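You operate a simulated robot arm through the tools that you are given. There is no shell and no other tool. Be economical: measure what you need, move in short steps, check, and stop when the job is done.

You run a simulated robot arm. Do the job below in one go: nothing can be reset, and whatever is moved stays where it is left.

Task
Unload the finished pulley into the small blue tray and load the white roller into the press.
Fine: lever up, roller in the ring, slide pushed in again. Where these are worked on the way, their far stop is far enough and under half their travel is too little: press slide.

Only the result counts: the job must be done as asked and must still hold three seconds after the hand-in. Knocking over, shifting, dropping, spilling or breaking anything else fails it.

Robot
A 7-joint arm with a two-finger parallel gripper, fixed in place. Base frame: the origin is at the foot of the arm, x ahead of it, y to its left, z up; the work surface is at about z = 0. Units: mm, rad, N and s.
With the tool pointing down near the work surface it reaches from about 220 to 580 mm from the base axis. Its first joint turns from -1.152 to 1.152 rad. Payload 2.5 kg.
Tool frame: the origin (TCP) lies between the finger pads and is the grasp point; the fingertips stand 23 mm ahead of it; z points along the fingers, y is the line along which they close. The gripper opens to 94 mm. The fingers are 38 mm wide and 10 mm thick; the gripper's body (54 by 96 mm) begins 39 mm behind the TCP.
Orientation is that of the tool frame in the base frame, as a unit quaternion [x, y, z, w]. With the fingers straight down and closing along the base's y, the tool's x points along the base's -x, its y along +y and its z along -z.

Tools
- The arm moves only by the tool drive_tool. Its argument "steps" is a list of rows, each a list of 7 numbers: the turn, a rotation vector about the base's x, y, z in rad, then the shift along the base's x, y, z in mm, then the opening in per cent of the stroke, from 0 (shut) to 100 (fully open). In form: [[ax, ay, az, dx, dy, dz, hand], ...]. A call has 1 to 12 rows; each row shifts and turns the commanded pose from where the row before left it. Rows are played at 5 a second. More than 50 mm and 0.15 rad between two rows, or a gripper value outside its range, and nothing of the call is played. A pose out of reach is approached as far as the arm can. The call stops where the force on the tool passes 40 N (or 10 N more than at its start, if that is more) or the arm is blocked; 0.2 s more then pass. Each finger travels about 108 mm/s and halts on what it meets, pressing with about 43 N; the grip force reading is that of the motor and also rises with nothing between the fingers. The clock runs only during rows and for 0.2 s after the last one: add rows that do not move to give the fingers time. It gives the time, the measured TCP pose, the force on the tool (base axes), the opening and the grip force at its end, in the units of the frame above (readings bear some noise), with the torque about the TCP (base axes, N m) and any sound that the robot's microphone picked up.
- Cameras (640 x 400 px; columns grow to the right, rows downward): "scene" is fixed at [132.2, -417.9, 540.3]; the picture's right is [0.71, -0.70, 0.00], its down [-0.42, -0.42, -0.80] and it looks along [0.57, 0.57, -0.60] (base axes); focal length 214 px, centre (320, 200). "wrist" rides on the gripper at [86, 16, -74] in the tool frame; the picture's right is [-0.18, 0.98, 0.00], its down [-0.58, -0.11, -0.81] and it looks along [-0.79, -0.15, 0.59] (tool axes); focal length 243 px, centre (320, 200). There is no depth. A picture from a camera that has moved, and an enlarged one, comes with that camera's place and axes in the base frame and with its lens.
- get_image(camera): a new picture of that camera. It takes no simulated time.
- close_up(camera, box): a new picture of the part [left, top, right, bottom] of that camera's present view, enlarged. It takes no simulated time.
- sign_off(): hands the job in; it is judged then, once.

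Work in short steps. Places have to be worked out from the pictures, the camera data and where the tool is seen: move nearer, look again, correct. Check each grasp and each placing, and mend what went wrong. You have 120 turns and 84 pictures in all, those below and enlarged ones among them. Open the gripper and draw the arm clear of the work before you hand the job in, unless the task says otherwise; then end with one line.

The tools are called by a JSON object that holds its "op" and its "data". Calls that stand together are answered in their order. drive_tool: Moves the arm, as the interface text tells. Its arguments: {"type":"object","properties":{"steps":{"type":"array"}},"required":["steps"]} The other tools are called the same way: get_image (camera) takes a picture; close_up (camera, box) takes an enlarged picture of a part of a camera's view; sign_off () hands the job in.

At the start:

```text
clock: 0.0
position: [246.9, -216.8, 473.6]
ee_rot: [0.0, 1.0, 0.0, 0.0]
ft_force: [-0.6, 1.3, 0.8]
torque: [0.02, -0.02, -0.01]
opening: 94.2
finger_force: 0.0
```

scene: 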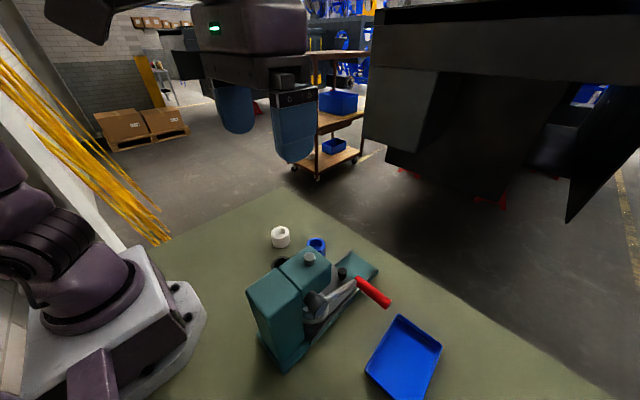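
wrist: 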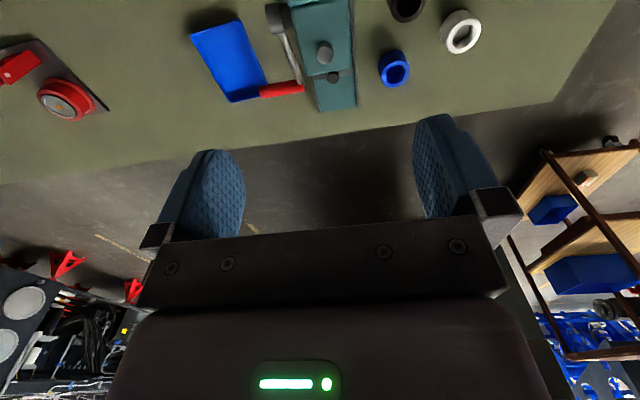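

I start by enlarging the press area in the scene view to understand the machine.

{"op": "close_up", "data": {"camera": "scene", "box": [230, 210, 450, 400]}}

{"op": "close_up", "data": {"camera": "wrist", "box": [180, 0, 500, 120]}}

```text
2.11 times, centred on (340, 305) of scene
camera zoom: at [132.2, -417.9, 540.3], right [0.71, -0.7, 0.0], down [-0.42, -0.42, -0.8], along [0.57, 0.57, -0.6], focal length 452 px, centre (278, -21)
```

zoom: 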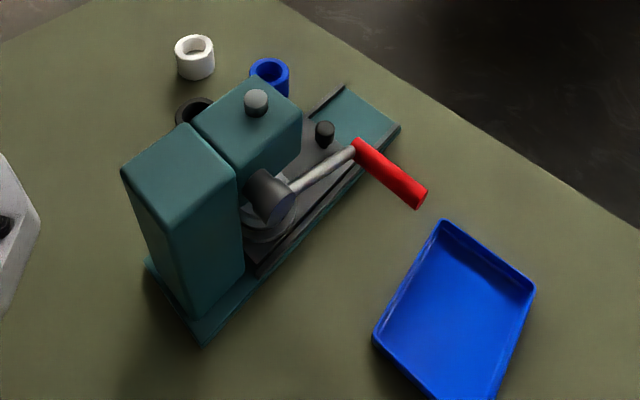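

```text
2.00 times, centred on (340, 60) of wrist
camera zoom: at [160.0, -201.1, 547.6], right [0.18, 0.98, 0.0], down [0.58, -0.11, 0.81], along [0.79, -0.15, -0.59], focal length 485 px, centre (280, 480)
```

zoom: 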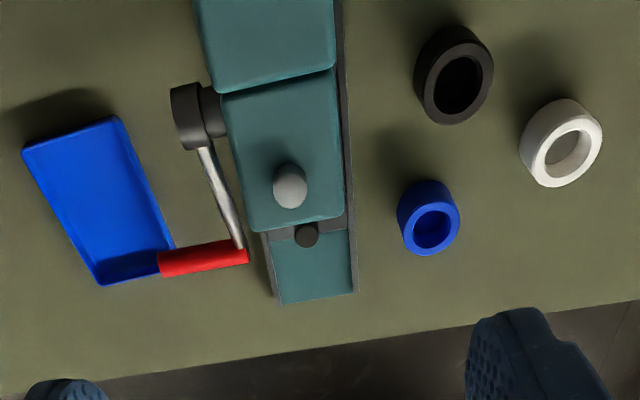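

The press lies along +x, slide toward +x; the lever pivots near [260,-277,181] and its red handle centre triangulates to about [390,-317,106] (lever down). I turn the tool +90° about z (closing along x, camera on the -y side) and move above the handle.

{"op": "drive_tool", "data": {"steps": [[0, 0, 0.1428, 13, -10, -16, 100], [0, 0, 0.1428, 13, -10, -16, 100], [0, 0, 0.1428, 13, -10, -16, 100], [0, 0, 0.1428, 13, -10, -16, 100], [0, 0, 0.1428, 13, -10, -16, 100], [0, 0, 0.1428, 13, -10, -16, 100], [0, 0, 0.1428, 13, -10, -16, 100], [0, 0, 0.1428, 13, -10, -16, 100], [0, 0, 0.1428, 13, -10, -16, 100], [0, 0, 0.1428, 13, -10, -16, 100], [0, 0, 0.1428, 13, -13, -14, 100], [0, 0, 0, 0, 0, 0, 100]]}}

{"op": "get_image", "data": {"camera": "wrist"}}

{"op": "get_image", "data": {"camera": "scene"}}

```text
clock: 2.6
position: [388.9, -330.4, 300.3]
ee_rot: [-0.707, 0.707, 0.0, 0.0]
ft_force: [0.2, 0.4, -0.7]
torque: [0.01, -0.01, 0.01]
opening: 94.0
finger_force: 0.1
```

```text
79 pictures are left
camera wrist: at [371.7, -416.7, 374.7], right [-0.98, 0.18, 0.0], down [0.11, 0.58, 0.81], along [0.15, 0.79, -0.59], focal length 243 px, centre (320, 200)
```

wrist: 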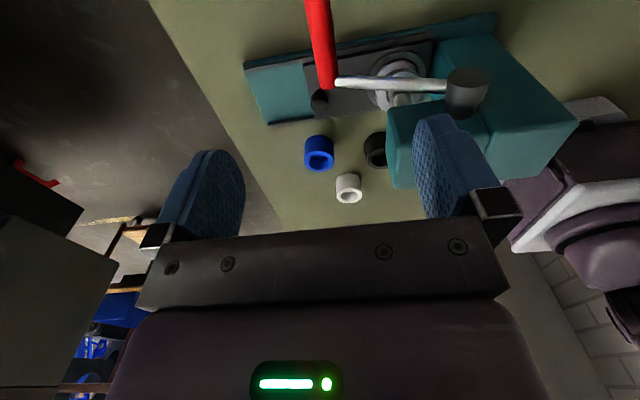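

```text
78 pictures are left
```

scene: 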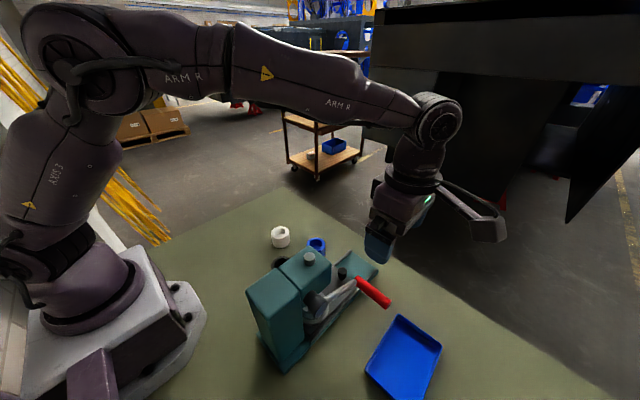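

{"op": "close_up", "data": {"camera": "wrist", "box": [230, 0, 590, 200]}}

```text
1.78 times, centred on (410, 100) of wrist
camera zoom: at [371.7, -416.7, 374.7], right [-0.98, 0.18, 0.0], down [0.11, 0.58, 0.81], along [0.15, 0.79, -0.59], focal length 431 px, centre (160, 378)
```

zoom: 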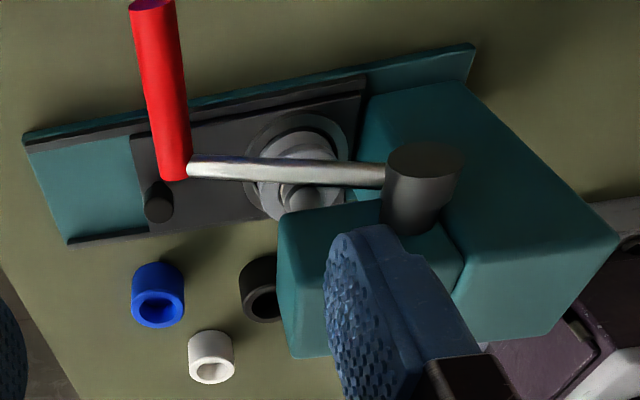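

Handle confirmed: axis along y from -357 to -273 at about x=389, z≈106. I go down around it with the hand half open and grip.

{"op": "drive_tool", "data": {"steps": [[0, 0, 0, 0, 0, -40, 60], [0, 0, 0, 0, 0, -40, 60], [0, 0, 0, 0, 0, -40, 60], [0, 0, 0, 0, 0, -40, 60], [0, 0, 0, 0, 0, -34, 60], [0, 0, 0, 0, 0, 0, 60]]}}

{"op": "get_image", "data": {"camera": "wrist"}}

{"op": "close_up", "data": {"camera": "scene", "box": [230, 210, 450, 400]}}

```text
clock: 4.0
position: [392.0, -331.0, 106.1]
ee_rot: [-0.707, 0.708, -0.001, 0.0]
ft_force: [0.5, -1.1, -0.3]
torque: [-0.03, -0.01, -0.01]
opening: 56.6
finger_force: 0.1
```

```text
76 pictures are left
camera wrist: at [374.2, -418.4, 180.2], right [-0.98, 0.19, 0.0], down [0.11, 0.58, 0.81], along [0.15, 0.79, -0.59], focal length 243 px, centre (320, 200)
```

wrist: 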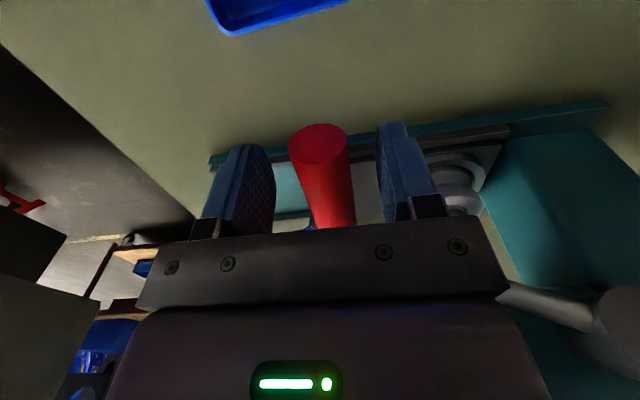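

```text
2.11 times, centred on (340, 305) of scene
camera zoom: at [132.2, -417.9, 540.3], right [0.71, -0.7, 0.0], down [-0.42, -0.42, -0.8], along [0.57, 0.57, -0.6], focal length 452 px, centre (278, -21)
```

zoom: 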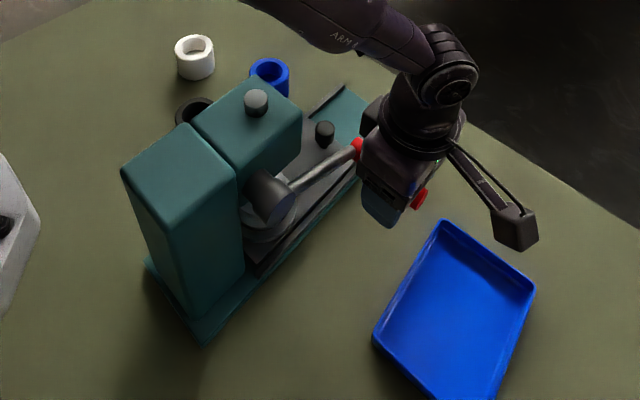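

Handle sits between the pads, about 4 mm toward -x; I center and close.

{"op": "drive_tool", "data": {"steps": [[0, 0, 0, -3, 0, 0, 60], [0, 0, 0, 0, 0, 0, 15], [0, 0, 0, 0, 0, 0, 0], [0, 0, 0, 0, 0, 0, 0]]}}

```text
clock: 5.0
position: [387.9, -329.9, 105.3]
ee_rot: [-0.706, 0.708, 0.0, 0.0]
ft_force: [0.8, -1.8, -2.4]
torque: [0.25, -0.07, 0.1]
opening: 22.4
finger_force: 45.2
```

Gripped (22 mm). I lift along the arc about the pivot, first half.

{"op": "drive_tool", "data": {"steps": [[0, 0, 0, 4, 0, 7.5, 0], [0, 0, 0, 4, 0, 8, 0], [0, 0, 0, 4, 0, 9.5, 0], [0, 0, 0, 3.1, 0, 10, 0], [0, 0, 0, 2.3, 0, 10.2, 0], [0, 0, 0, 2, 0, 10.2, 0], [0, 0, 0, 1, 0, 10.3, 0], [0, 0, 0, 0.5, 0, 10.4, 0]]}}

```text
clock: 6.4
position: [400.2, -330.6, 155.4]
ee_rot: [-0.706, 0.708, 0.005, -0.006]
ft_force: [-2.1, 0.5, 3.3]
torque: [0.19, 0.32, 0.34]
opening: 22.6
finger_force: 45.1
stopped in row 6: the force on the tool passed its limit at 43 N (the readings are from after the stop); the commanded pose is now the measured one
```

The pose reached suggests the pivot is nearer (262,162), radius 138. I go on with smaller steps along that corrected arc.

{"op": "drive_tool", "data": {"steps": [[0, 0, 0, 0, 0, 6, 0], [0, 0, 0, 0, 0, 6, 0], [0, 0, 0, -0.3, 0, 7, 0], [0, 0, 0, -1, 0, 6.5, 0], [0, 0, 0, -1.2, 0, 6.5, 0], [0, 0, 0, -1.5, 0, 6.5, 0]]}}

{"op": "close_up", "data": {"camera": "scene", "box": [230, 210, 450, 400]}}

```text
clock: 7.8
position: [396.0, -330.8, 194.4]
ee_rot: [-0.705, 0.709, 0.005, -0.006]
ft_force: [-6.5, -2.7, -7.2]
torque: [-0.52, -0.36, 0.67]
opening: 22.9
finger_force: 44.8
```

```text
2.11 times, centred on (340, 305) of scene
camera zoom: at [132.2, -418.0, 540.2], right [0.71, -0.7, 0.0], down [-0.42, -0.42, -0.8], along [0.57, 0.57, -0.6], focal length 452 px, centre (278, -21)
```

zoom: 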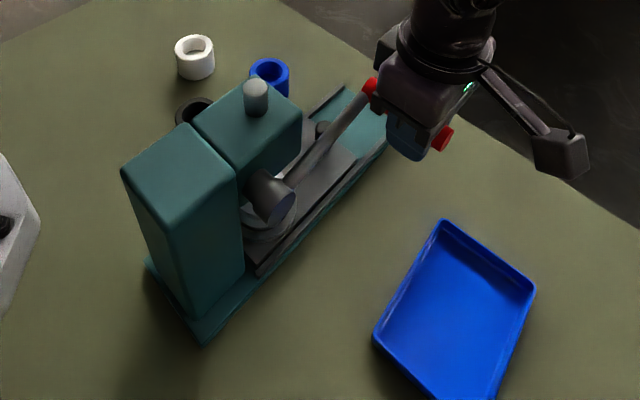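

The lever and ram move up. I continue along the arc.

{"op": "drive_tool", "data": {"steps": [[0, 0, 0, -2.2, 0, 8.1, 0], [0, 0, 0, -2.6, 0, 8.1, 0], [0, 0, 0, -3.2, 0, 7.8, 0], [0, 0, 0, -3.5, 0, 7.7, 0], [0, 0, 0, -4.2, 0, 7.3, 0], [0, 0, 0, -4.5, 0, 7.2, 0], [0, 0, 0, -5, 0, 6.7, 0], [0, 0, 0, -5.2, 0, 6.6, 0], [0, 0, 0, -5.8, 0, 6.1, 0], [0, 0, 0, -6.1, 0, 6, 0]]}}

{"op": "close_up", "data": {"camera": "scene", "box": [230, 190, 470, 400]}}

```text
clock: 9.7
position: [368.3, -330.7, 254.5]
ee_rot: [-0.707, 0.708, -0.001, -0.002]
ft_force: [4.3, -4.5, -4.5]
torque: [0.58, -0.04, 0.16]
opening: 22.8
finger_force: 45.0
stopped in row 9: the force on the tool passed its limit at 51 N (the readings are from after the stop); the commanded pose is now the measured one
```

```text
1.90 times, centred on (350, 295) of scene
camera zoom: at [132.2, -418.0, 540.2], right [0.71, -0.7, 0.0], down [-0.42, -0.42, -0.8], along [0.57, 0.57, -0.6], focal length 408 px, centre (263, 19)
```

zoom: 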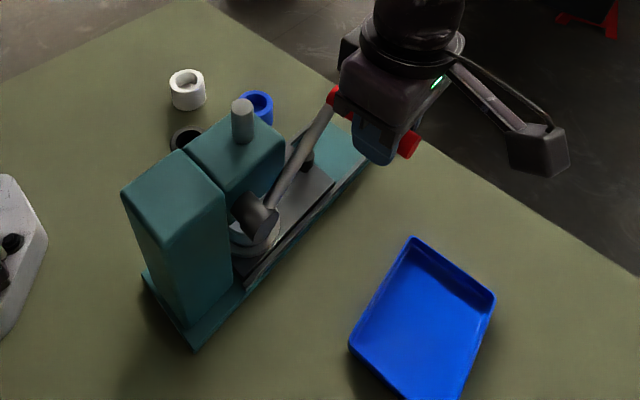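

It stopped at about 42°, possibly the stop. I test a small tangential step to tell the end stop from a tracking error.

{"op": "drive_tool", "data": {"steps": [[0, 0, 0, -2.7, 0, 3, 0], [0, 0, 0, -2.7, 0, 3, 0], [0, 0, 0, -2.8, 0, 2.9, 0], [0, 0, 0, -2.9, 0, 2.8, 0]]}}

```text
clock: 10.1
position: [367.3, -330.6, 253.5]
ee_rot: [-0.707, 0.707, -0.005, 0.001]
ft_force: [3.7, -3.9, -3.5]
torque: [0.4, -0.06, 0.0]
opening: 22.6
finger_force: 45.6
stopped in row 2: the force on the tool passed its limit at 48 N (the readings are from after the stop); the commanded pose is now the measured one
```

That is the end stop. I release and lift straight up, then check that the lever stays up.

{"op": "drive_tool", "data": {"steps": [[0, 0, 0, 0, 0, 0, 20], [0, 0, 0, 0, 0, 0, 45], [0, 0, 0, 0, 0, 0, 45], [0, 0, 0, 0, 0, 30, 45], [0, 0, 0, 0, 0, 40, 45], [0, 0, 0, 40, 0, 0, 45], [0, 0, 0, 40, 0, 0, 45], [0, 0, 0, 0, 0, 0, 45]]}}

{"op": "get_image", "data": {"camera": "wrist"}}

{"op": "close_up", "data": {"camera": "scene", "box": [230, 190, 470, 400]}}

```text
clock: 11.9
position: [448.6, -330.0, 322.9]
ee_rot: [-0.707, 0.707, -0.004, -0.001]
ft_force: [-0.7, -0.8, 0.0]
torque: [0.0, -0.01, 0.0]
opening: 42.1
finger_force: 0.1
```

```text
72 pictures are left
camera wrist: at [430.6, -417.3, 398.4], right [-0.98, 0.19, -0.01], down [0.11, 0.59, 0.8], along [0.15, 0.79, -0.6], focal length 243 px, centre (320, 200)
```

wrist: 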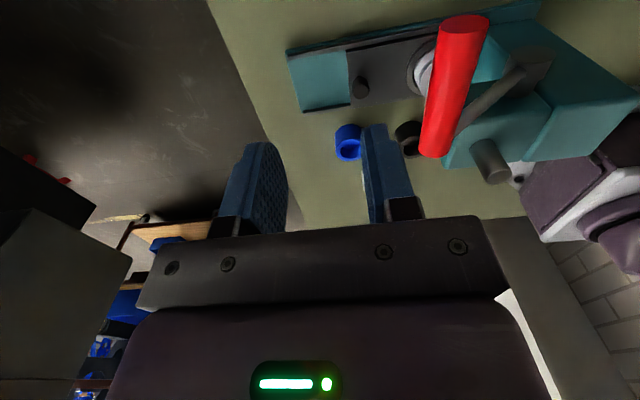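

```text
1.90 times, centred on (350, 295) of scene
camera zoom: at [132.2, -417.9, 540.3], right [0.71, -0.7, 0.0], down [-0.42, -0.42, -0.8], along [0.57, 0.57, -0.6], focal length 408 px, centre (263, 19)
```

zoom: 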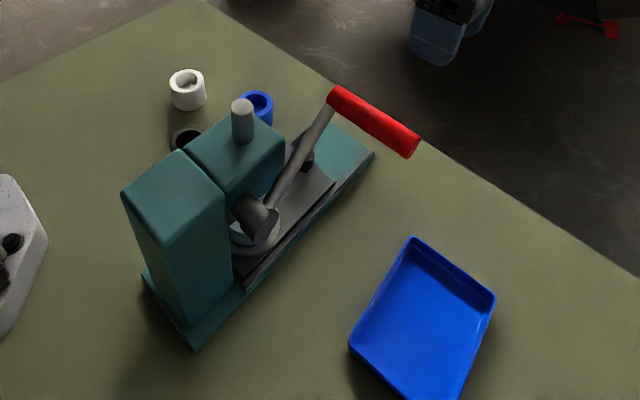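

The lever stays up. Next the slide knob, roughly [413,-225,45]; I turn the tool another +90° so the camera is on the +x side (hand narrow in x, clear of the head) and move over it for a look.

{"op": "drive_tool", "data": {"steps": [[0, 0, 0.1428, 0, 9.5, 0, 45], [0, 0, 0.1428, 0, 9.5, 0, 45], [0, 0, 0.1428, 0, 9.5, 0, 45], [0, 0, 0.1428, 0, 9.5, 0, 45], [0, 0, 0.1428, 0, 9.5, 0, 45], [0, 0, 0.1428, 0, 9.5, 0, 45], [0, 0, 0.1428, 0, 9.5, 0, 45], [0, 0, 0.1428, 0, 9.5, 0, 45], [0, 0, 0.1428, 0, 9.5, 0, 45], [0, 0, 0.1428, 0, 9.5, 0, 45], [0, 0, 0.1428, 0, 9.5, 0, 45], [0, 0, 0, 0, 0, 0, 45]]}}

{"op": "get_image", "data": {"camera": "wrist"}}

```text
clock: 14.5
position: [448.8, -227.7, 325.0]
ee_rot: [1.0, -0.002, 0.003, -0.003]
ft_force: [-0.4, -0.3, 0.1]
torque: [0.0, -0.02, 0.03]
opening: 42.4
finger_force: 0.1
```

```text
70 pictures are left
camera wrist: at [533.9, -244.3, 398.8], right [-0.19, -0.98, -0.01], down [-0.59, 0.11, 0.8], along [-0.79, 0.15, -0.6], focal length 243 px, centre (320, 200)
```

wrist: 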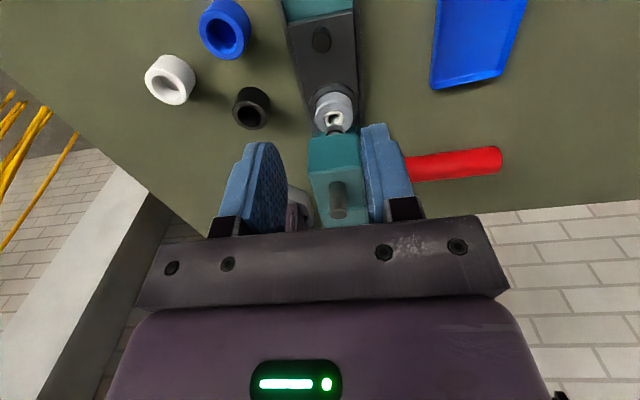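

{"op": "close_up", "data": {"camera": "wrist", "box": [220, 0, 460, 150]}}

```text
2.67 times, centred on (340, 75) of wrist
camera zoom: at [533.9, -244.3, 398.8], right [-0.19, -0.98, -0.01], down [-0.59, 0.11, 0.8], along [-0.79, 0.15, -0.6], focal length 647 px, centre (267, 533)
```

zoom: 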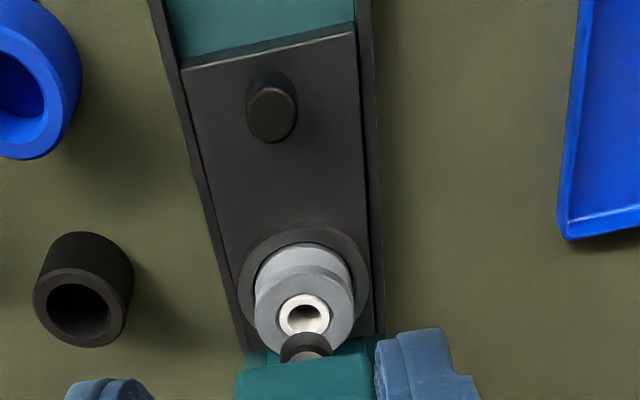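

The knob top is near [409,-222,57] (Ø≈24), press axis turned about -1.6°, pulley in the ring near [300,-223]. I descend toward the knob with the hand open about 60 mm, stopping above to check.

{"op": "drive_tool", "data": {"steps": [[0, 0, 0, -10, 1, -45, 65], [0, 0, 0, -10, 1, -45, 65], [0, 0, 0, -10, 1, -45, 65], [0, 0, 0, -9, 1, -45, 65], [0, 0, 0, 0, 1, -20, 65], [0, 0, 0, 0, 0, 0, 65]]}}

{"op": "get_image", "data": {"camera": "wrist"}}

{"op": "get_image", "data": {"camera": "scene"}}

```text
clock: 15.7
position: [431.7, -246.6, 200.7]
ee_rot: [0.996, -0.007, 0.045, 0.073]
ft_force: [0.0, 0.0, 0.2]
torque: [-0.04, 0.0, -0.01]
opening: 61.1
finger_force: 0.0
out of reach, approached as far as the arm can: row 3, 5
stopped in row 5: the arm was blocked; the commanded pose is now the measured one
```

```text
68 pictures are left
camera wrist: at [509.9, -253.8, 283.8], right [-0.2, -0.97, 0.13], down [-0.65, 0.23, 0.73], along [-0.73, 0.07, -0.68], focal length 243 px, centre (320, 200)
```

wrist: 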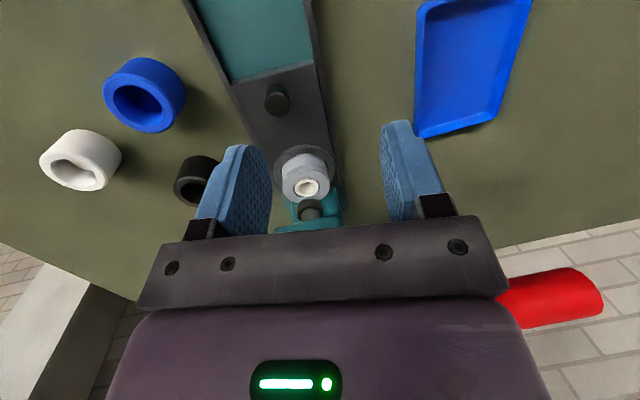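

```text
67 pictures are left
```

scene: 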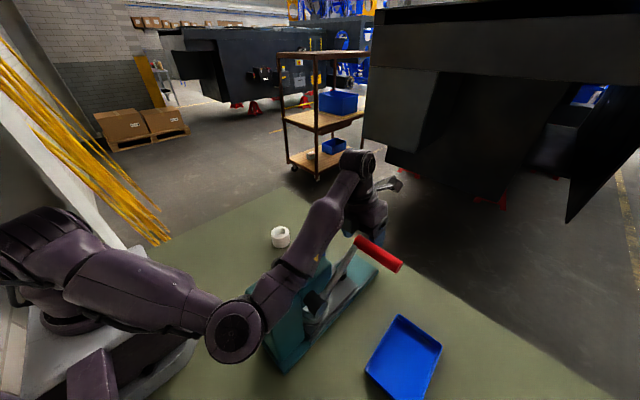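

The 180° yaw pushed the arm to a joint limit and dropped its elbow. I back out upward while turning back toward the start orientation.

{"op": "drive_tool", "data": {"steps": [[0, 0, 0, 5, -3, 25, 65], [0, 0, 0, 5, -3, 35, 65], [0, 0, 0, 5, 0, 40, 65], [0, 0, -0.1, 0, 0, 20, 65], [0, 0, -0.14, 0, 0, 0, 65]]}}

{"op": "get_image", "data": {"camera": "scene"}}

```text
clock: 16.9
position: [446.0, -251.8, 320.7]
ee_rot: [0.988, -0.126, 0.036, 0.077]
ft_force: [0.6, 0.0, 0.0]
torque: [0.0, -0.04, 0.03]
opening: 61.0
finger_force: 0.1
```

```text
66 pictures are left
```

scene: 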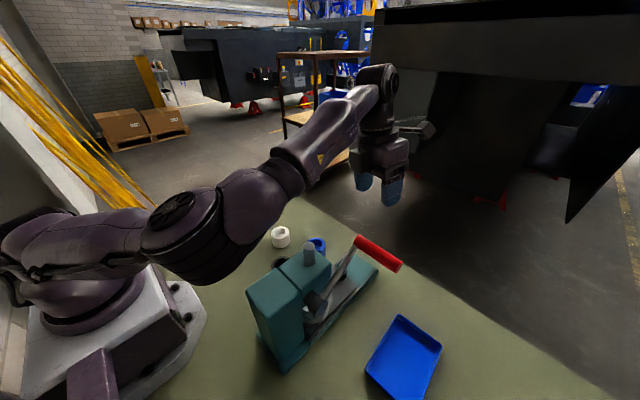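

Nothing was touched. I turn back (restoring vertical); I'll approach from the negative yaw side, where the last joint has room.

{"op": "drive_tool", "data": {"steps": [[0.0172, -0.0062, -0.1312, 0, 2, 3, 65], [0.0172, -0.0062, -0.1312, 0, 2, 3, 65], [0.0172, -0.0062, -0.1312, 0, 2, 3, 65], [0.0172, -0.0062, -0.1312, 0, 2, 3, 65], [0.0172, -0.0062, -0.1312, 0, 2, 3, 65], [0.0172, -0.0062, -0.1312, 0, 2, 3, 65], [0.0172, -0.0062, -0.1312, 0, 2, 3, 65], [0.0172, -0.0062, -0.1312, 0, 2, 3, 65], [0.0172, -0.0062, -0.1312, 0, 2, 3, 65], [0.0172, -0.0062, -0.1312, 0, 2, 3, 65], [0, 0, 0, 0, 0, 0, 65]]}}

{"op": "get_image", "data": {"camera": "scene"}}

```text
clock: 19.3
position: [447.0, -231.8, 348.6]
ee_rot: [-0.707, 0.707, 0.0, 0.002]
ft_force: [0.9, -0.4, -0.4]
torque: [0.0, -0.02, 0.03]
opening: 61.0
finger_force: 0.1
```

```text
65 pictures are left
```

scene: 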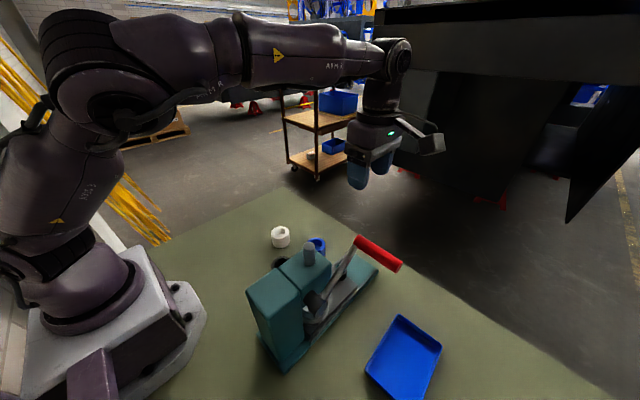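

Elbow is back up. I keep unwinding toward yaw -160°.

{"op": "drive_tool", "data": {"steps": [[0, 0, -0.1454, 0, 0, 0, 65], [0, 0, -0.1454, 0, 0, 0, 65], [0, 0, -0.1454, 0, 0, 0, 65], [0, 0, -0.1454, 0, 0, 0, 65], [0, 0, -0.1454, 0, 0, 0, 65], [0, 0, -0.1454, 0, 0, 0, 65], [0, 0, -0.1454, 0, 0, 0, 65], [0, 0, -0.1454, 0, 0, 0, 65], [0, 0, -0.1454, 0, 0, 0, 65], [0, 0, -0.1454, 0, 0, 0, 65], [0, 0, -0.1454, 0, 0, 0, 65], [0, 0, -0.1454, 0, 0, 0, 65]]}}

{"op": "drive_tool", "data": {"steps": [[0, 0, -0.1454, 0, 0, 0, 65], [0, 0, -0.1454, 0, 0, 0, 65], [0, 0, -0.1454, 0, 0, 0, 65], [0, 0, -0.1454, 0, 0, 0, 65], [0, 0, -0.1454, 0, 0, 0, 65], [0, 0, -0.1454, 0, 0, 0, 65], [0, 0, -0.1454, 0, 0, 0, 65], [0, 0, -0.1454, 0, 0, 0, 65], [0, 0, -0.1454, 0, 0, 0, 65], [0, 0, -0.1454, 0, 0, 0, 65], [0, 0, -0.1454, 0, 0, 0, 65], [0, 0, -0.1454, 0, 0, 0, 65]]}}

{"op": "drive_tool", "data": {"steps": [[0, 0, -0.1454, 0, 0, 0, 65], [0, 0, -0.1454, 0, 0, 0, 65], [0, 0, -0.1454, 0, 0, 0, 65], [0, 0, -0.1454, 0, 0, 0, 65], [0, 0, -0.1454, 0, 0, 0, 65], [0, 0, -0.1454, 0, 0, 0, 65], [0, 0, 0, 0, 0, 0, 65]]}}

{"op": "get_image", "data": {"camera": "scene"}}

{"op": "get_image", "data": {"camera": "wrist"}}

```text
clock: 21.9
position: [447.3, -232.6, 350.8]
ee_rot: [0.088, 0.996, -0.001, 0.002]
ft_force: [0.4, 0.1, 0.3]
torque: [-0.02, 0.01, 0.03]
opening: 61.3
finger_force: 0.0
```

```text
clock: 24.5
position: [446.4, -232.0, 350.0]
ee_rot: [0.819, 0.573, 0.0, 0.001]
ft_force: [0.5, -0.2, 0.2]
torque: [-0.02, 0.03, 0.04]
opening: 61.0
finger_force: 0.1
```

```text
clock: 26.1
position: [446.7, -232.1, 350.0]
ee_rot: [0.985, 0.175, -0.001, -0.001]
ft_force: [0.3, 0.1, -0.3]
torque: [0.01, -0.03, 0.02]
opening: 60.9
finger_force: 0.0
```

```text
64 pictures are left
```

scene: 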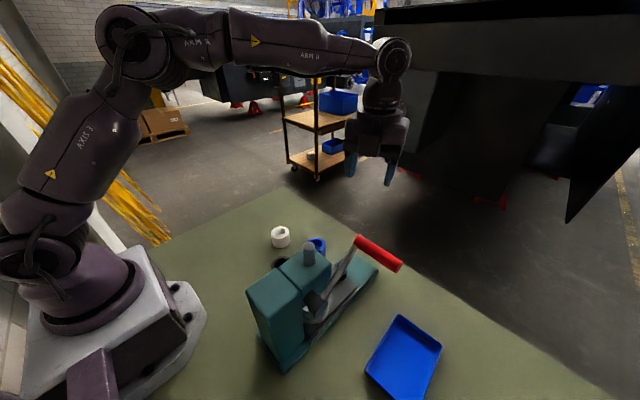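

```text
63 pictures are left
camera wrist: at [532.9, -218.4, 423.5], right [0.16, -0.99, 0.0], down [-0.58, -0.1, 0.81], along [-0.8, -0.13, -0.59], focal length 243 px, centre (320, 200)
```

wrist: 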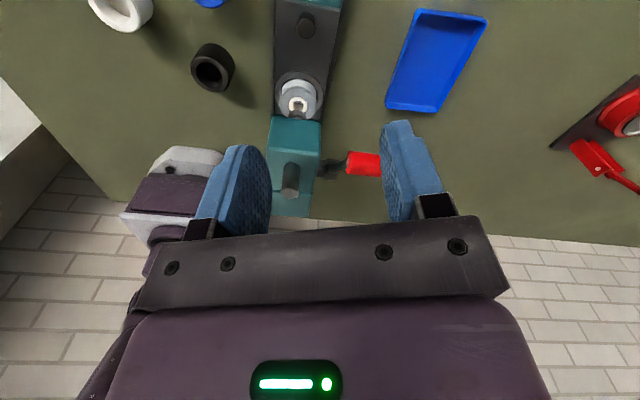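

Elbow is fine now. The knob again computes to about [410,-219,57]; I descend to z≈130 above it and check.

{"op": "drive_tool", "data": {"steps": [[0, 0, 0, -9, 3, -45, 65], [0, 0, 0, -9, 3, -45, 65], [0, 0, 0, -9, 3, -45, 65], [0, 0, 0, -8, 3, -45, 65], [0, 0, 0, 0, 0, -40, 65], [0, 0, 0, 0, 0, 0, 65]]}}

{"op": "get_image", "data": {"camera": "wrist"}}

{"op": "get_image", "data": {"camera": "scene"}}

```text
clock: 27.5
position: [414.3, -219.5, 127.8]
ee_rot: [0.984, 0.176, -0.001, -0.001]
ft_force: [-0.3, 0.3, -0.3]
torque: [-0.05, 0.03, 0.0]
opening: 61.2
finger_force: 0.0
```

```text
62 pictures are left
camera wrist: at [499.8, -205.9, 201.9], right [0.17, -0.99, 0.0], down [-0.58, -0.1, 0.81], along [-0.8, -0.13, -0.59], focal length 243 px, centre (320, 200)
```

wrist: 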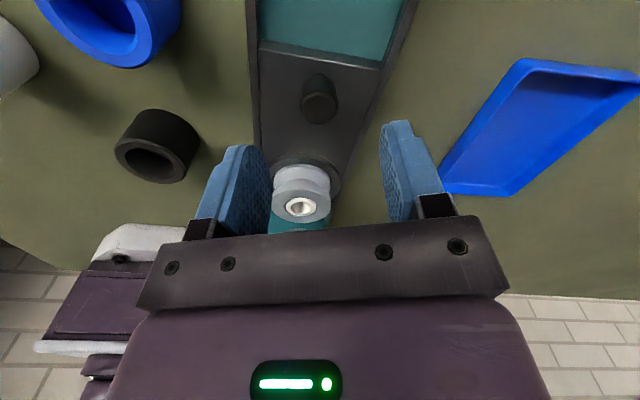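

```text
61 pictures are left
```

scene: 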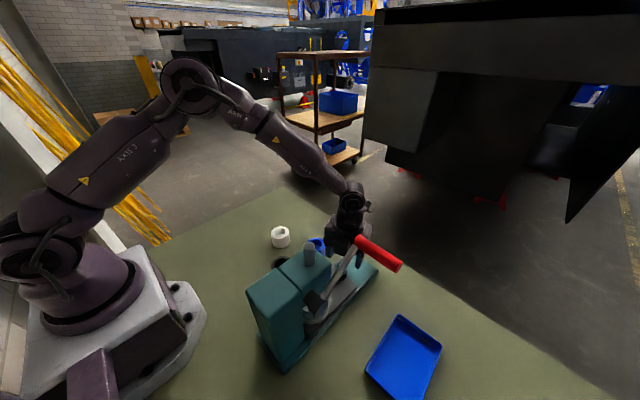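

Knob top is around [410,-220,57-65], aligned between the fingers. I lower carefully to z=68 and look.

{"op": "drive_tool", "data": {"steps": [[0, 0, 0, -3, 0, -30, 65], [0, 0, 0, 0, 0, -15, 65], [0, 0, 0, 0, 0, -15, 65], [0, 0, 0, 0, 0, 0, 65]]}}

{"op": "get_image", "data": {"camera": "wrist"}}

{"op": "close_up", "data": {"camera": "scene", "box": [290, 180, 430, 320]}}

```text
clock: 28.5
position: [408.9, -219.7, 68.3]
ee_rot: [0.984, 0.175, -0.001, 0.0]
ft_force: [0.1, -0.2, 0.5]
torque: [0.02, -0.01, -0.03]
opening: 61.1
finger_force: 0.0
```

```text
60 pictures are left
camera wrist: at [495.1, -205.2, 143.1], right [0.17, -0.99, 0.0], down [-0.58, -0.1, 0.81], along [-0.8, -0.13, -0.59], focal length 243 px, centre (320, 200)
```

wrist: 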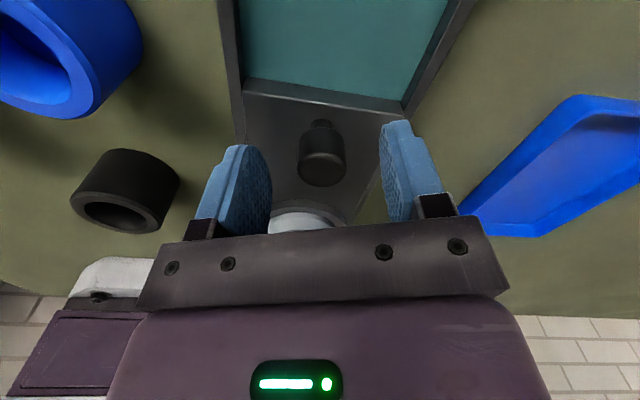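

```text
2.86 times, centred on (360, 250) of scene
camera zoom: at [132.2, -417.9, 540.3], right [0.71, -0.7, 0.0], down [-0.42, -0.42, -0.8], along [0.57, 0.57, -0.6], focal length 613 px, centre (206, 57)
```

zoom: 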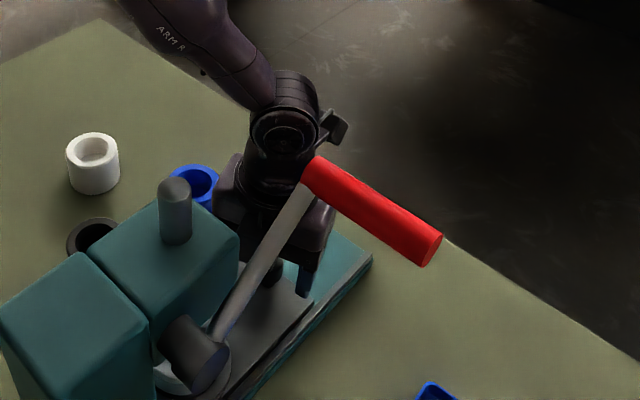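

Knob head (Ø23) spans about z 46–61, slide surface about z 30. I lower 8 mm more and close on it.

{"op": "drive_tool", "data": {"steps": [[0, 0, 0, 1, 0, -8, 65], [0, 0, 0, 0, 0, 0, 30], [0, 0, 0, 0, 0, 0, 5], [0, 0, 0, 0, 0, 0, 0], [0, 0, 0, 0, 0, 0, 0]]}}

{"op": "get_image", "data": {"camera": "wrist"}}

```text
clock: 29.7
position: [410.5, -219.8, 61.7]
ee_rot: [0.984, 0.175, 0.0, -0.001]
ft_force: [0.1, 4.3, 1.4]
torque: [-0.38, 0.01, -0.21]
opening: 24.3
finger_force: 45.3
```

```text
58 pictures are left
camera wrist: at [496.7, -205.7, 135.0], right [0.17, -0.99, 0.0], down [-0.58, -0.1, 0.81], along [-0.8, -0.13, -0.59], focal length 243 px, centre (320, 200)
```

wrist: 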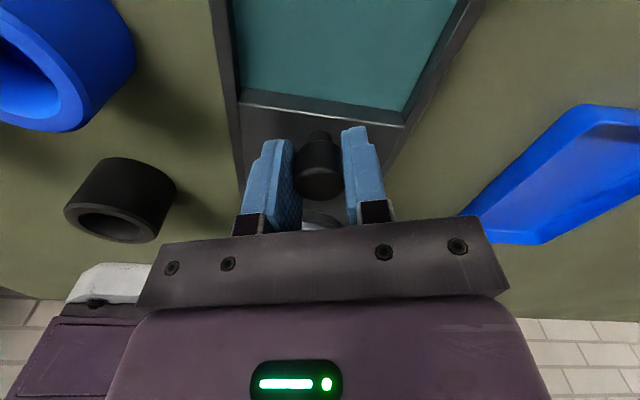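

Gripped. I pull the slide out along +x (with the slight -1.6° heading).

{"op": "drive_tool", "data": {"steps": [[0, 0, 0, 5, -0.1, 0, 0], [0, 0, 0, 8, -0.2, 0, 0], [0, 0, 0, 10, -0.3, 0, 0], [0, 0, 0, 10, -0.3, 0, 0], [0, 0, 0, 10, -0.3, 0, 0]]}}

```text
clock: 30.9
position: [451.9, -220.7, 60.5]
ee_rot: [0.984, 0.177, -0.001, -0.002]
ft_force: [-1.6, 18.3, 6.1]
torque: [-0.52, 0.66, -0.08]
opening: 24.4
finger_force: 45.7
```

It slides; side force +y builds, so I am drifting too far to -y. I continue with zero/slightly positive y.

{"op": "drive_tool", "data": {"steps": [[0, 0, 0, 8, 1, 0, 0], [0, 0, 0, 10, 0, 0, 0], [0, 0, 0, 10, 0, 0, 0], [0, 0, 0, 10, 0, 0, 0]]}}

{"op": "get_image", "data": {"camera": "scene"}}

```text
clock: 31.9
position: [490.2, -219.8, 60.8]
ee_rot: [0.985, 0.175, -0.001, -0.002]
ft_force: [-0.9, 18.3, -1.9]
torque: [0.04, -1.42, -0.1]
opening: 24.4
finger_force: 44.4
```

```text
57 pictures are left
```

scene: 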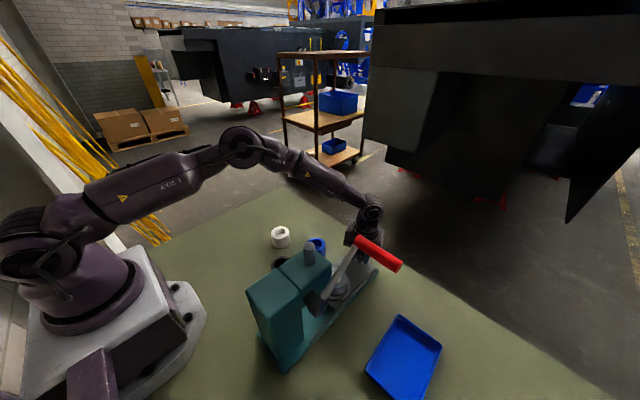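

80 mm out so far; I continue until the far stop.

{"op": "drive_tool", "data": {"steps": [[0, 0, 0, 8, 0.8, 0, 0], [0, 0, 0, 8, 0.3, 0, 0], [0, 0, 0, 8, 0.2, 0, 0], [0, 0, 0, 6, 0, 0, 0]]}}

{"op": "get_image", "data": {"camera": "wrist"}}

{"op": "close_up", "data": {"camera": "scene", "box": [240, 200, 430, 370]}}

```text
clock: 32.9
position: [518.4, -220.6, 60.1]
ee_rot: [0.985, 0.175, -0.002, 0.0]
ft_force: [1.1, 10.4, -7.1]
torque: [-0.26, -0.02, -0.32]
opening: 24.2
finger_force: 45.1
```

```text
56 pictures are left
camera wrist: at [605.8, -205.7, 134.8], right [0.17, -0.99, 0.0], down [-0.58, -0.1, 0.81], along [-0.8, -0.14, -0.59], focal length 243 px, centre (320, 200)
```

wrist: 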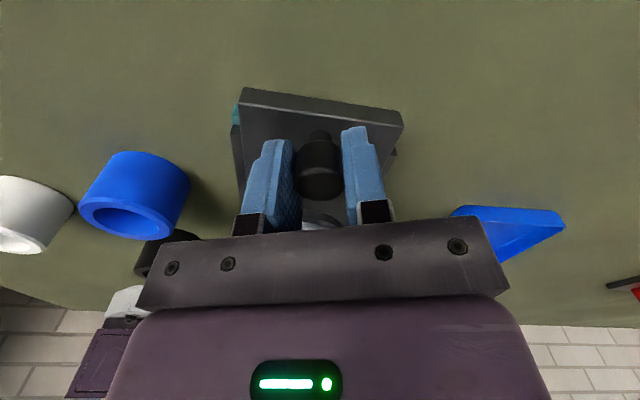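

```text
2.35 times, centred on (335, 285) of scene
camera zoom: at [132.2, -418.0, 540.2], right [0.71, -0.7, 0.0], down [-0.42, -0.42, -0.8], along [0.57, 0.57, -0.6], focal length 505 px, centre (285, 0)
```

zoom: 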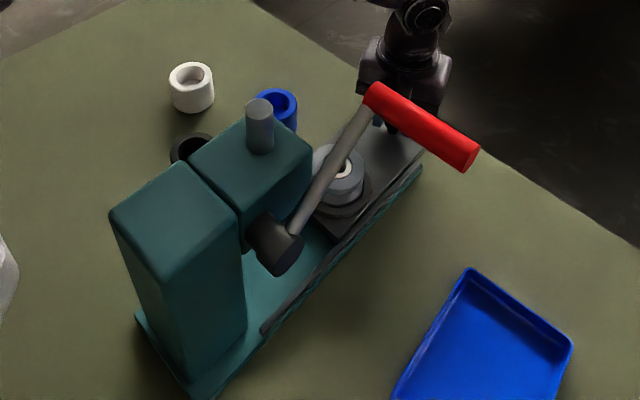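

108 mm out; I try a bit further for the stop, watching the reach.

{"op": "drive_tool", "data": {"steps": [[0, 0, 0, 4, 0.2, 0, 0], [0, 0, 0, 4, 0, 0, 0], [0, 0, 0, 3, 0, 0, 0], [0, 0, 0, 0, 0, 0, 0]]}}

```text
clock: 33.6
position: [526.1, -220.8, 60.9]
ee_rot: [0.984, 0.175, -0.01, -0.005]
ft_force: [-6.1, 3.1, 3.5]
torque: [-0.35, -0.76, -0.13]
opening: 24.6
finger_force: 44.8
stopped in row 3: the force on the tool passed its limit at 49 N (the readings are from after the stop); the commanded pose is now the measured one
```

The far stop is at knob x≈526 (travel ≈116). I release, rise, and look at the pulley.

{"op": "drive_tool", "data": {"steps": [[0, 0, 0, 0, 0, 0, 30], [0, 0, 0, 0, 0, 0, 60], [0, 0, 0, 0, 0, 0, 60], [0, 0, 0, 0, 0, 40, 60], [0, 0, 0, -10, 0, 45, 60], [0, 0, 0, -20, 0, 45, 60], [0, 0, 0, -20, 0, 30, 60], [0, 0, 0, -10, 0, 20, 60], [0, 0, 0, 0, 0, 0, 60]]}}

{"op": "get_image", "data": {"camera": "wrist"}}

{"op": "close_up", "data": {"camera": "scene", "box": [240, 200, 430, 370]}}

```text
clock: 35.6
position: [464.6, -219.7, 242.3]
ee_rot: [0.985, 0.175, -0.01, -0.005]
ft_force: [0.2, 0.0, 0.3]
torque: [-0.03, -0.03, 0.01]
opening: 56.5
finger_force: 0.0
```

```text
54 pictures are left
camera wrist: at [552.8, -206.5, 315.1], right [0.17, -0.99, -0.01], down [-0.57, -0.1, 0.82], along [-0.81, -0.13, -0.58], focal length 243 px, centre (320, 200)
```

wrist: 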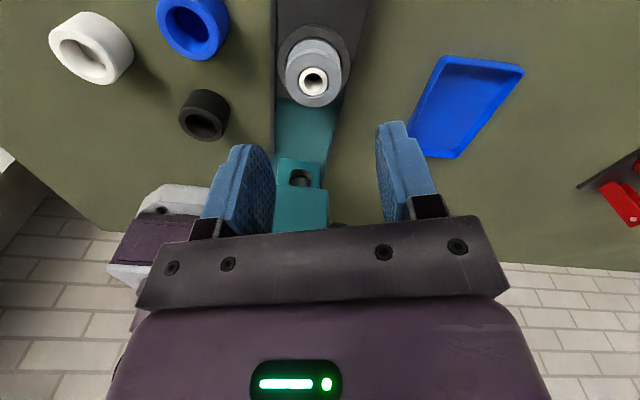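

```text
2.35 times, centred on (335, 285) of scene
camera zoom: at [132.2, -417.9, 540.3], right [0.71, -0.7, 0.0], down [-0.42, -0.42, -0.8], along [0.57, 0.57, -0.6], focal length 505 px, centre (285, 0)
```

zoom: 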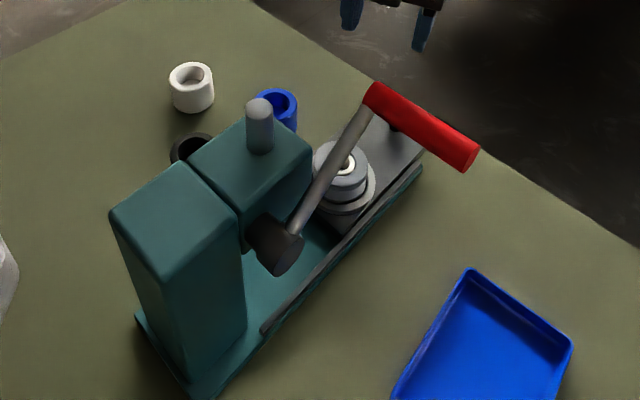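

{"op": "close_up", "data": {"camera": "wrist", "box": [240, 0, 400, 120]}}

{"op": "close_up", "data": {"camera": "scene", "box": [320, 230, 390, 300]}}

```text
3.33 times, centred on (320, 60) of wrist
camera zoom: at [552.8, -206.5, 315.1], right [0.17, -0.99, -0.01], down [-0.57, -0.1, 0.82], along [-0.81, -0.13, -0.58], focal length 809 px, centre (320, 667)
```

zoom: 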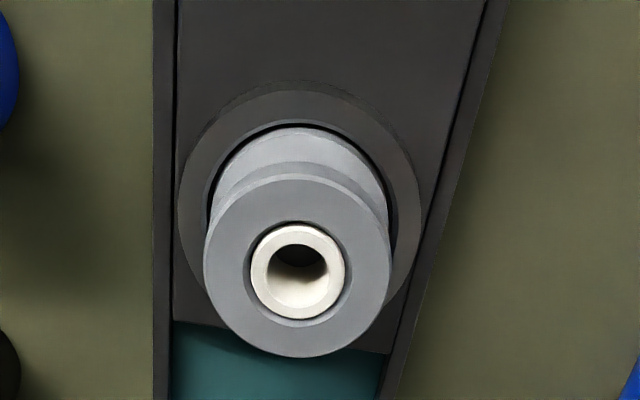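

```text
5.71 times, centred on (355, 265) of scene
camera zoom: at [132.2, -417.9, 540.3], right [0.71, -0.7, 0.0], down [-0.42, -0.42, -0.8], along [0.57, 0.57, -0.6], focal length 1226 px, centre (120, -171)
```

zoom: 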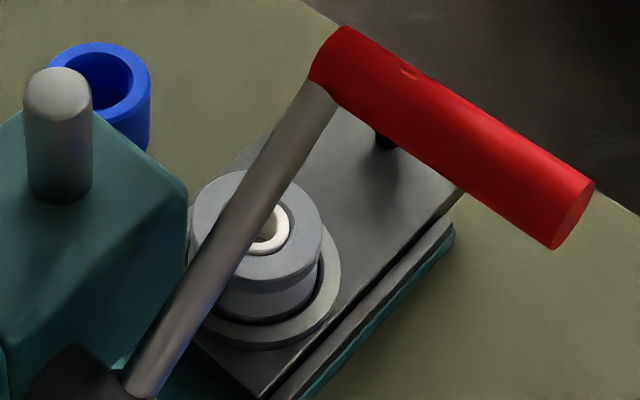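

The pulley (top flange Ø≈59) is at about [415.5,-222], top z≈65. I straighten the small tilt, open fully and come down above it.

{"op": "drive_tool", "data": {"steps": [[-0.0066, -0.0214, 0, 0, 0, -20, 100], [0, 0, 0, -5, 0, -40, 100], [0, 0, 0, -20, -1, -35, 100], [0, 0, 0, -24, -1, -30, 100], [0, 0, 0, 0, 0, -15, 100], [0, 0, 0, 0, 0, 0, 100]]}}

{"op": "get_image", "data": {"camera": "wrist"}}

{"op": "close_up", "data": {"camera": "scene", "box": [270, 180, 430, 320]}}

```text
clock: 37.0
position: [416.9, -222.3, 100.0]
ee_rot: [0.985, 0.175, 0.0, 0.001]
ft_force: [0.5, 0.6, 0.3]
torque: [0.01, -0.01, -0.01]
opening: 93.9
finger_force: 0.1
```

```text
50 pictures are left
camera wrist: at [503.1, -208.2, 175.1], right [0.17, -0.99, 0.0], down [-0.58, -0.1, 0.81], along [-0.79, -0.13, -0.59], focal length 243 px, centre (320, 200)
```

wrist: 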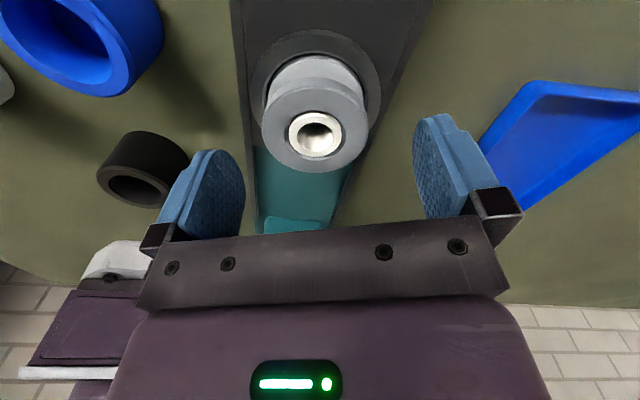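

```text
2.86 times, centred on (350, 250) of scene
camera zoom: at [132.2, -417.9, 540.3], right [0.71, -0.7, 0.0], down [-0.42, -0.42, -0.8], along [0.57, 0.57, -0.6], focal length 613 px, centre (234, 57)
```

zoom: 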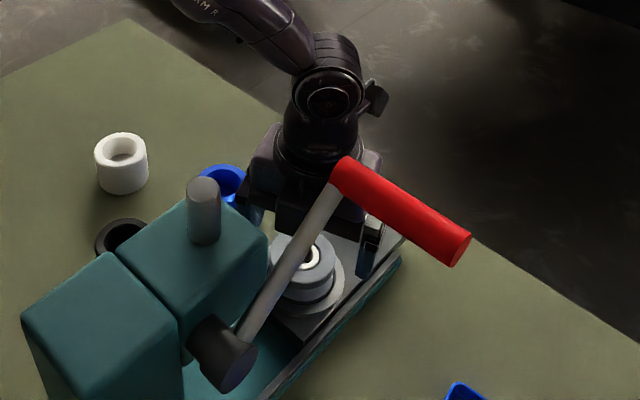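

Aligned within a few mm (pulley about [415,-221]). I lower to z≈64 and close.

{"op": "drive_tool", "data": {"steps": [[0, 0, 0, -1.5, 1, -18, 100], [0, 0, 0, 0, 0, -16, 100], [0, 0, 0, 0, 0, 0, 100], [0, 0, 0, 0, 0, 0, 75], [0, 0, 0, 0, 0, 0, 50], [0, 0, 0, 0, 0, 0, 45], [0, 0, 0, 0, 0, 0, 45]]}}

{"op": "get_image", "data": {"camera": "wrist"}}

```text
clock: 38.6
position: [414.3, -221.5, 66.3]
ee_rot: [0.984, 0.176, 0.0, 0.001]
ft_force: [-0.3, -0.2, -0.2]
torque: [0.04, 0.02, -0.04]
opening: 60.0
finger_force: 43.1
```

```text
48 pictures are left
camera wrist: at [501.3, -206.7, 140.9], right [0.17, -0.99, 0.0], down [-0.58, -0.1, 0.81], along [-0.79, -0.13, -0.59], focal length 243 px, centre (320, 200)
```

wrist: 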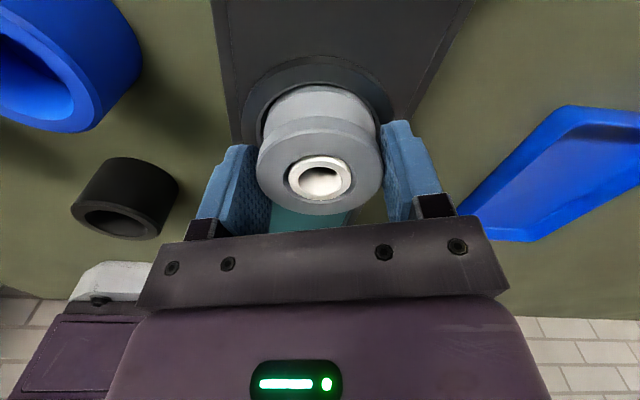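

Gripped (60 mm). I lift straight out with firm grip, drifting slightly +x away from the lever handle, then check.

{"op": "drive_tool", "data": {"steps": [[0, 0, 0, 0, 0, 10, 20], [0, 0, 0, 0, 0, 20, 20], [0, 0, 0, 0, 0, 30, 20], [0, 0, 0, 8, 0, 40, 20], [0, 0, 0, 8, 0, 45, 20], [0, 0, 0, 5, 0, 45, 20], [0, 0, 0, 0, 0, 45, 20], [0, 0, 0, 0, 0, 45, 20], [0, 0, 0, 0, 0, 0, 20]]}}

{"op": "get_image", "data": {"camera": "wrist"}}

{"op": "get_image", "data": {"camera": "scene"}}

```text
clock: 40.6
position: [438.9, -220.9, 348.8]
ee_rot: [0.985, 0.175, 0.0, 0.001]
ft_force: [-0.4, -0.7, 0.0]
torque: [-0.03, -0.03, 0.02]
opening: 18.8
finger_force: 0.0
```

```text
47 pictures are left
camera wrist: at [524.4, -207.0, 423.6], right [0.17, -0.99, 0.0], down [-0.58, -0.1, 0.81], along [-0.8, -0.13, -0.59], focal length 243 px, centre (320, 200)
```

wrist: 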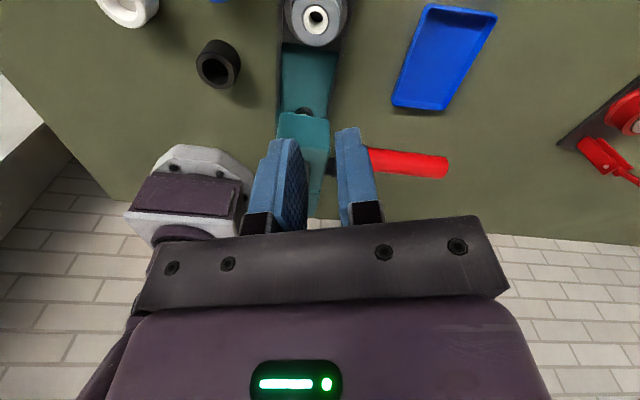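

```text
46 pictures are left
```

scene: 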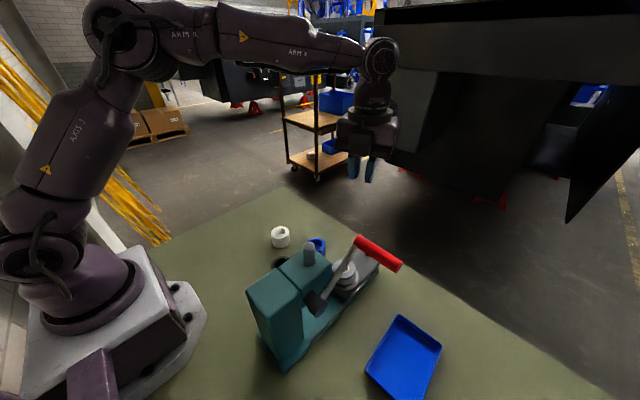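

The pulley slipped out and is still in the ring. I look at it closely.

{"op": "close_up", "data": {"camera": "wrist", "box": [260, 0, 380, 90]}}

{"op": "close_up", "data": {"camera": "scene", "box": [320, 230, 390, 300]}}

```text
4.44 times, centred on (320, 45) of wrist
camera zoom: at [524.4, -207.0, 423.6], right [0.17, -0.99, 0.0], down [-0.58, -0.1, 0.81], along [-0.8, -0.13, -0.59], focal length 1078 px, centre (320, 889)
```

zoom: 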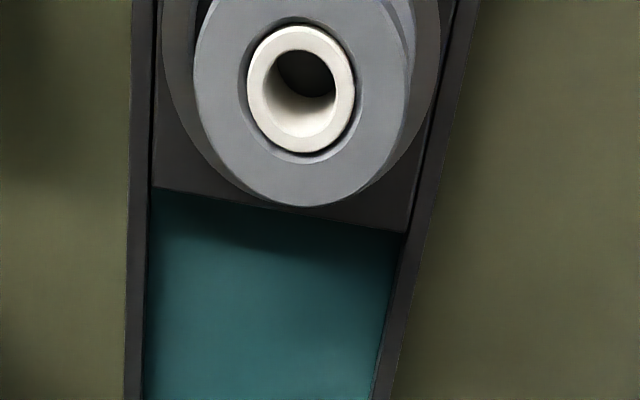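

```text
5.71 times, centred on (355, 265) of scene
camera zoom: at [132.2, -417.9, 540.3], right [0.71, -0.7, 0.0], down [-0.42, -0.42, -0.8], along [0.57, 0.57, -0.6], focal length 1226 px, centre (120, -171)
```

zoom: 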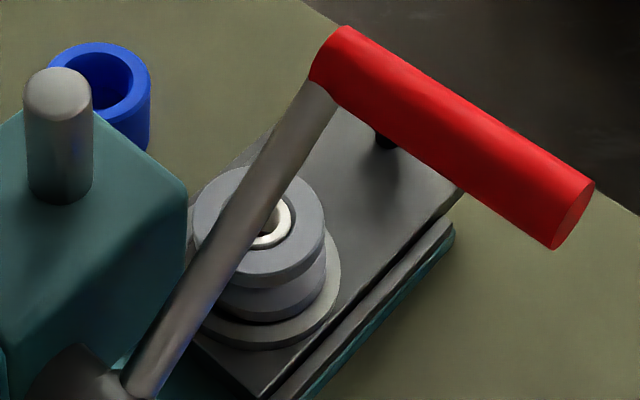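

The pulley now seems slightly raised/tilted in the ring. I come down over it again to look and regrip lower.

{"op": "drive_tool", "data": {"steps": [[0, 0, 0, 0, 0, -45, 100], [0, 0, 0, 0, 0, -45, 100], [0, 0, 0, -5, 0, -45, 100], [0, 0, 0, -9, 0, -45, 100], [0, 0, 0, -8, 0, -45, 100], [0, 0, 0, 0, 0, -10, 100], [0, 0, 0, 0, 0, 0, 100]]}}

{"op": "close_up", "data": {"camera": "wrist", "box": [220, 0, 420, 200]}}

```text
clock: 42.2
position: [413.3, -221.2, 110.0]
ee_rot: [0.984, 0.176, 0.0, 0.002]
ft_force: [0.2, 0.5, -0.4]
torque: [0.04, -0.04, 0.0]
opening: 94.0
finger_force: 0.2
```

```text
2.00 times, centred on (320, 100) of wrist
camera zoom: at [499.4, -206.9, 184.6], right [0.17, -0.99, 0.0], down [-0.58, -0.1, 0.81], along [-0.79, -0.13, -0.59], focal length 485 px, centre (320, 400)
```

zoom: 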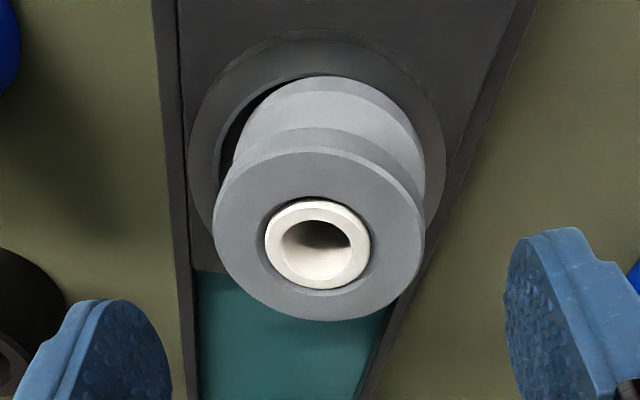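

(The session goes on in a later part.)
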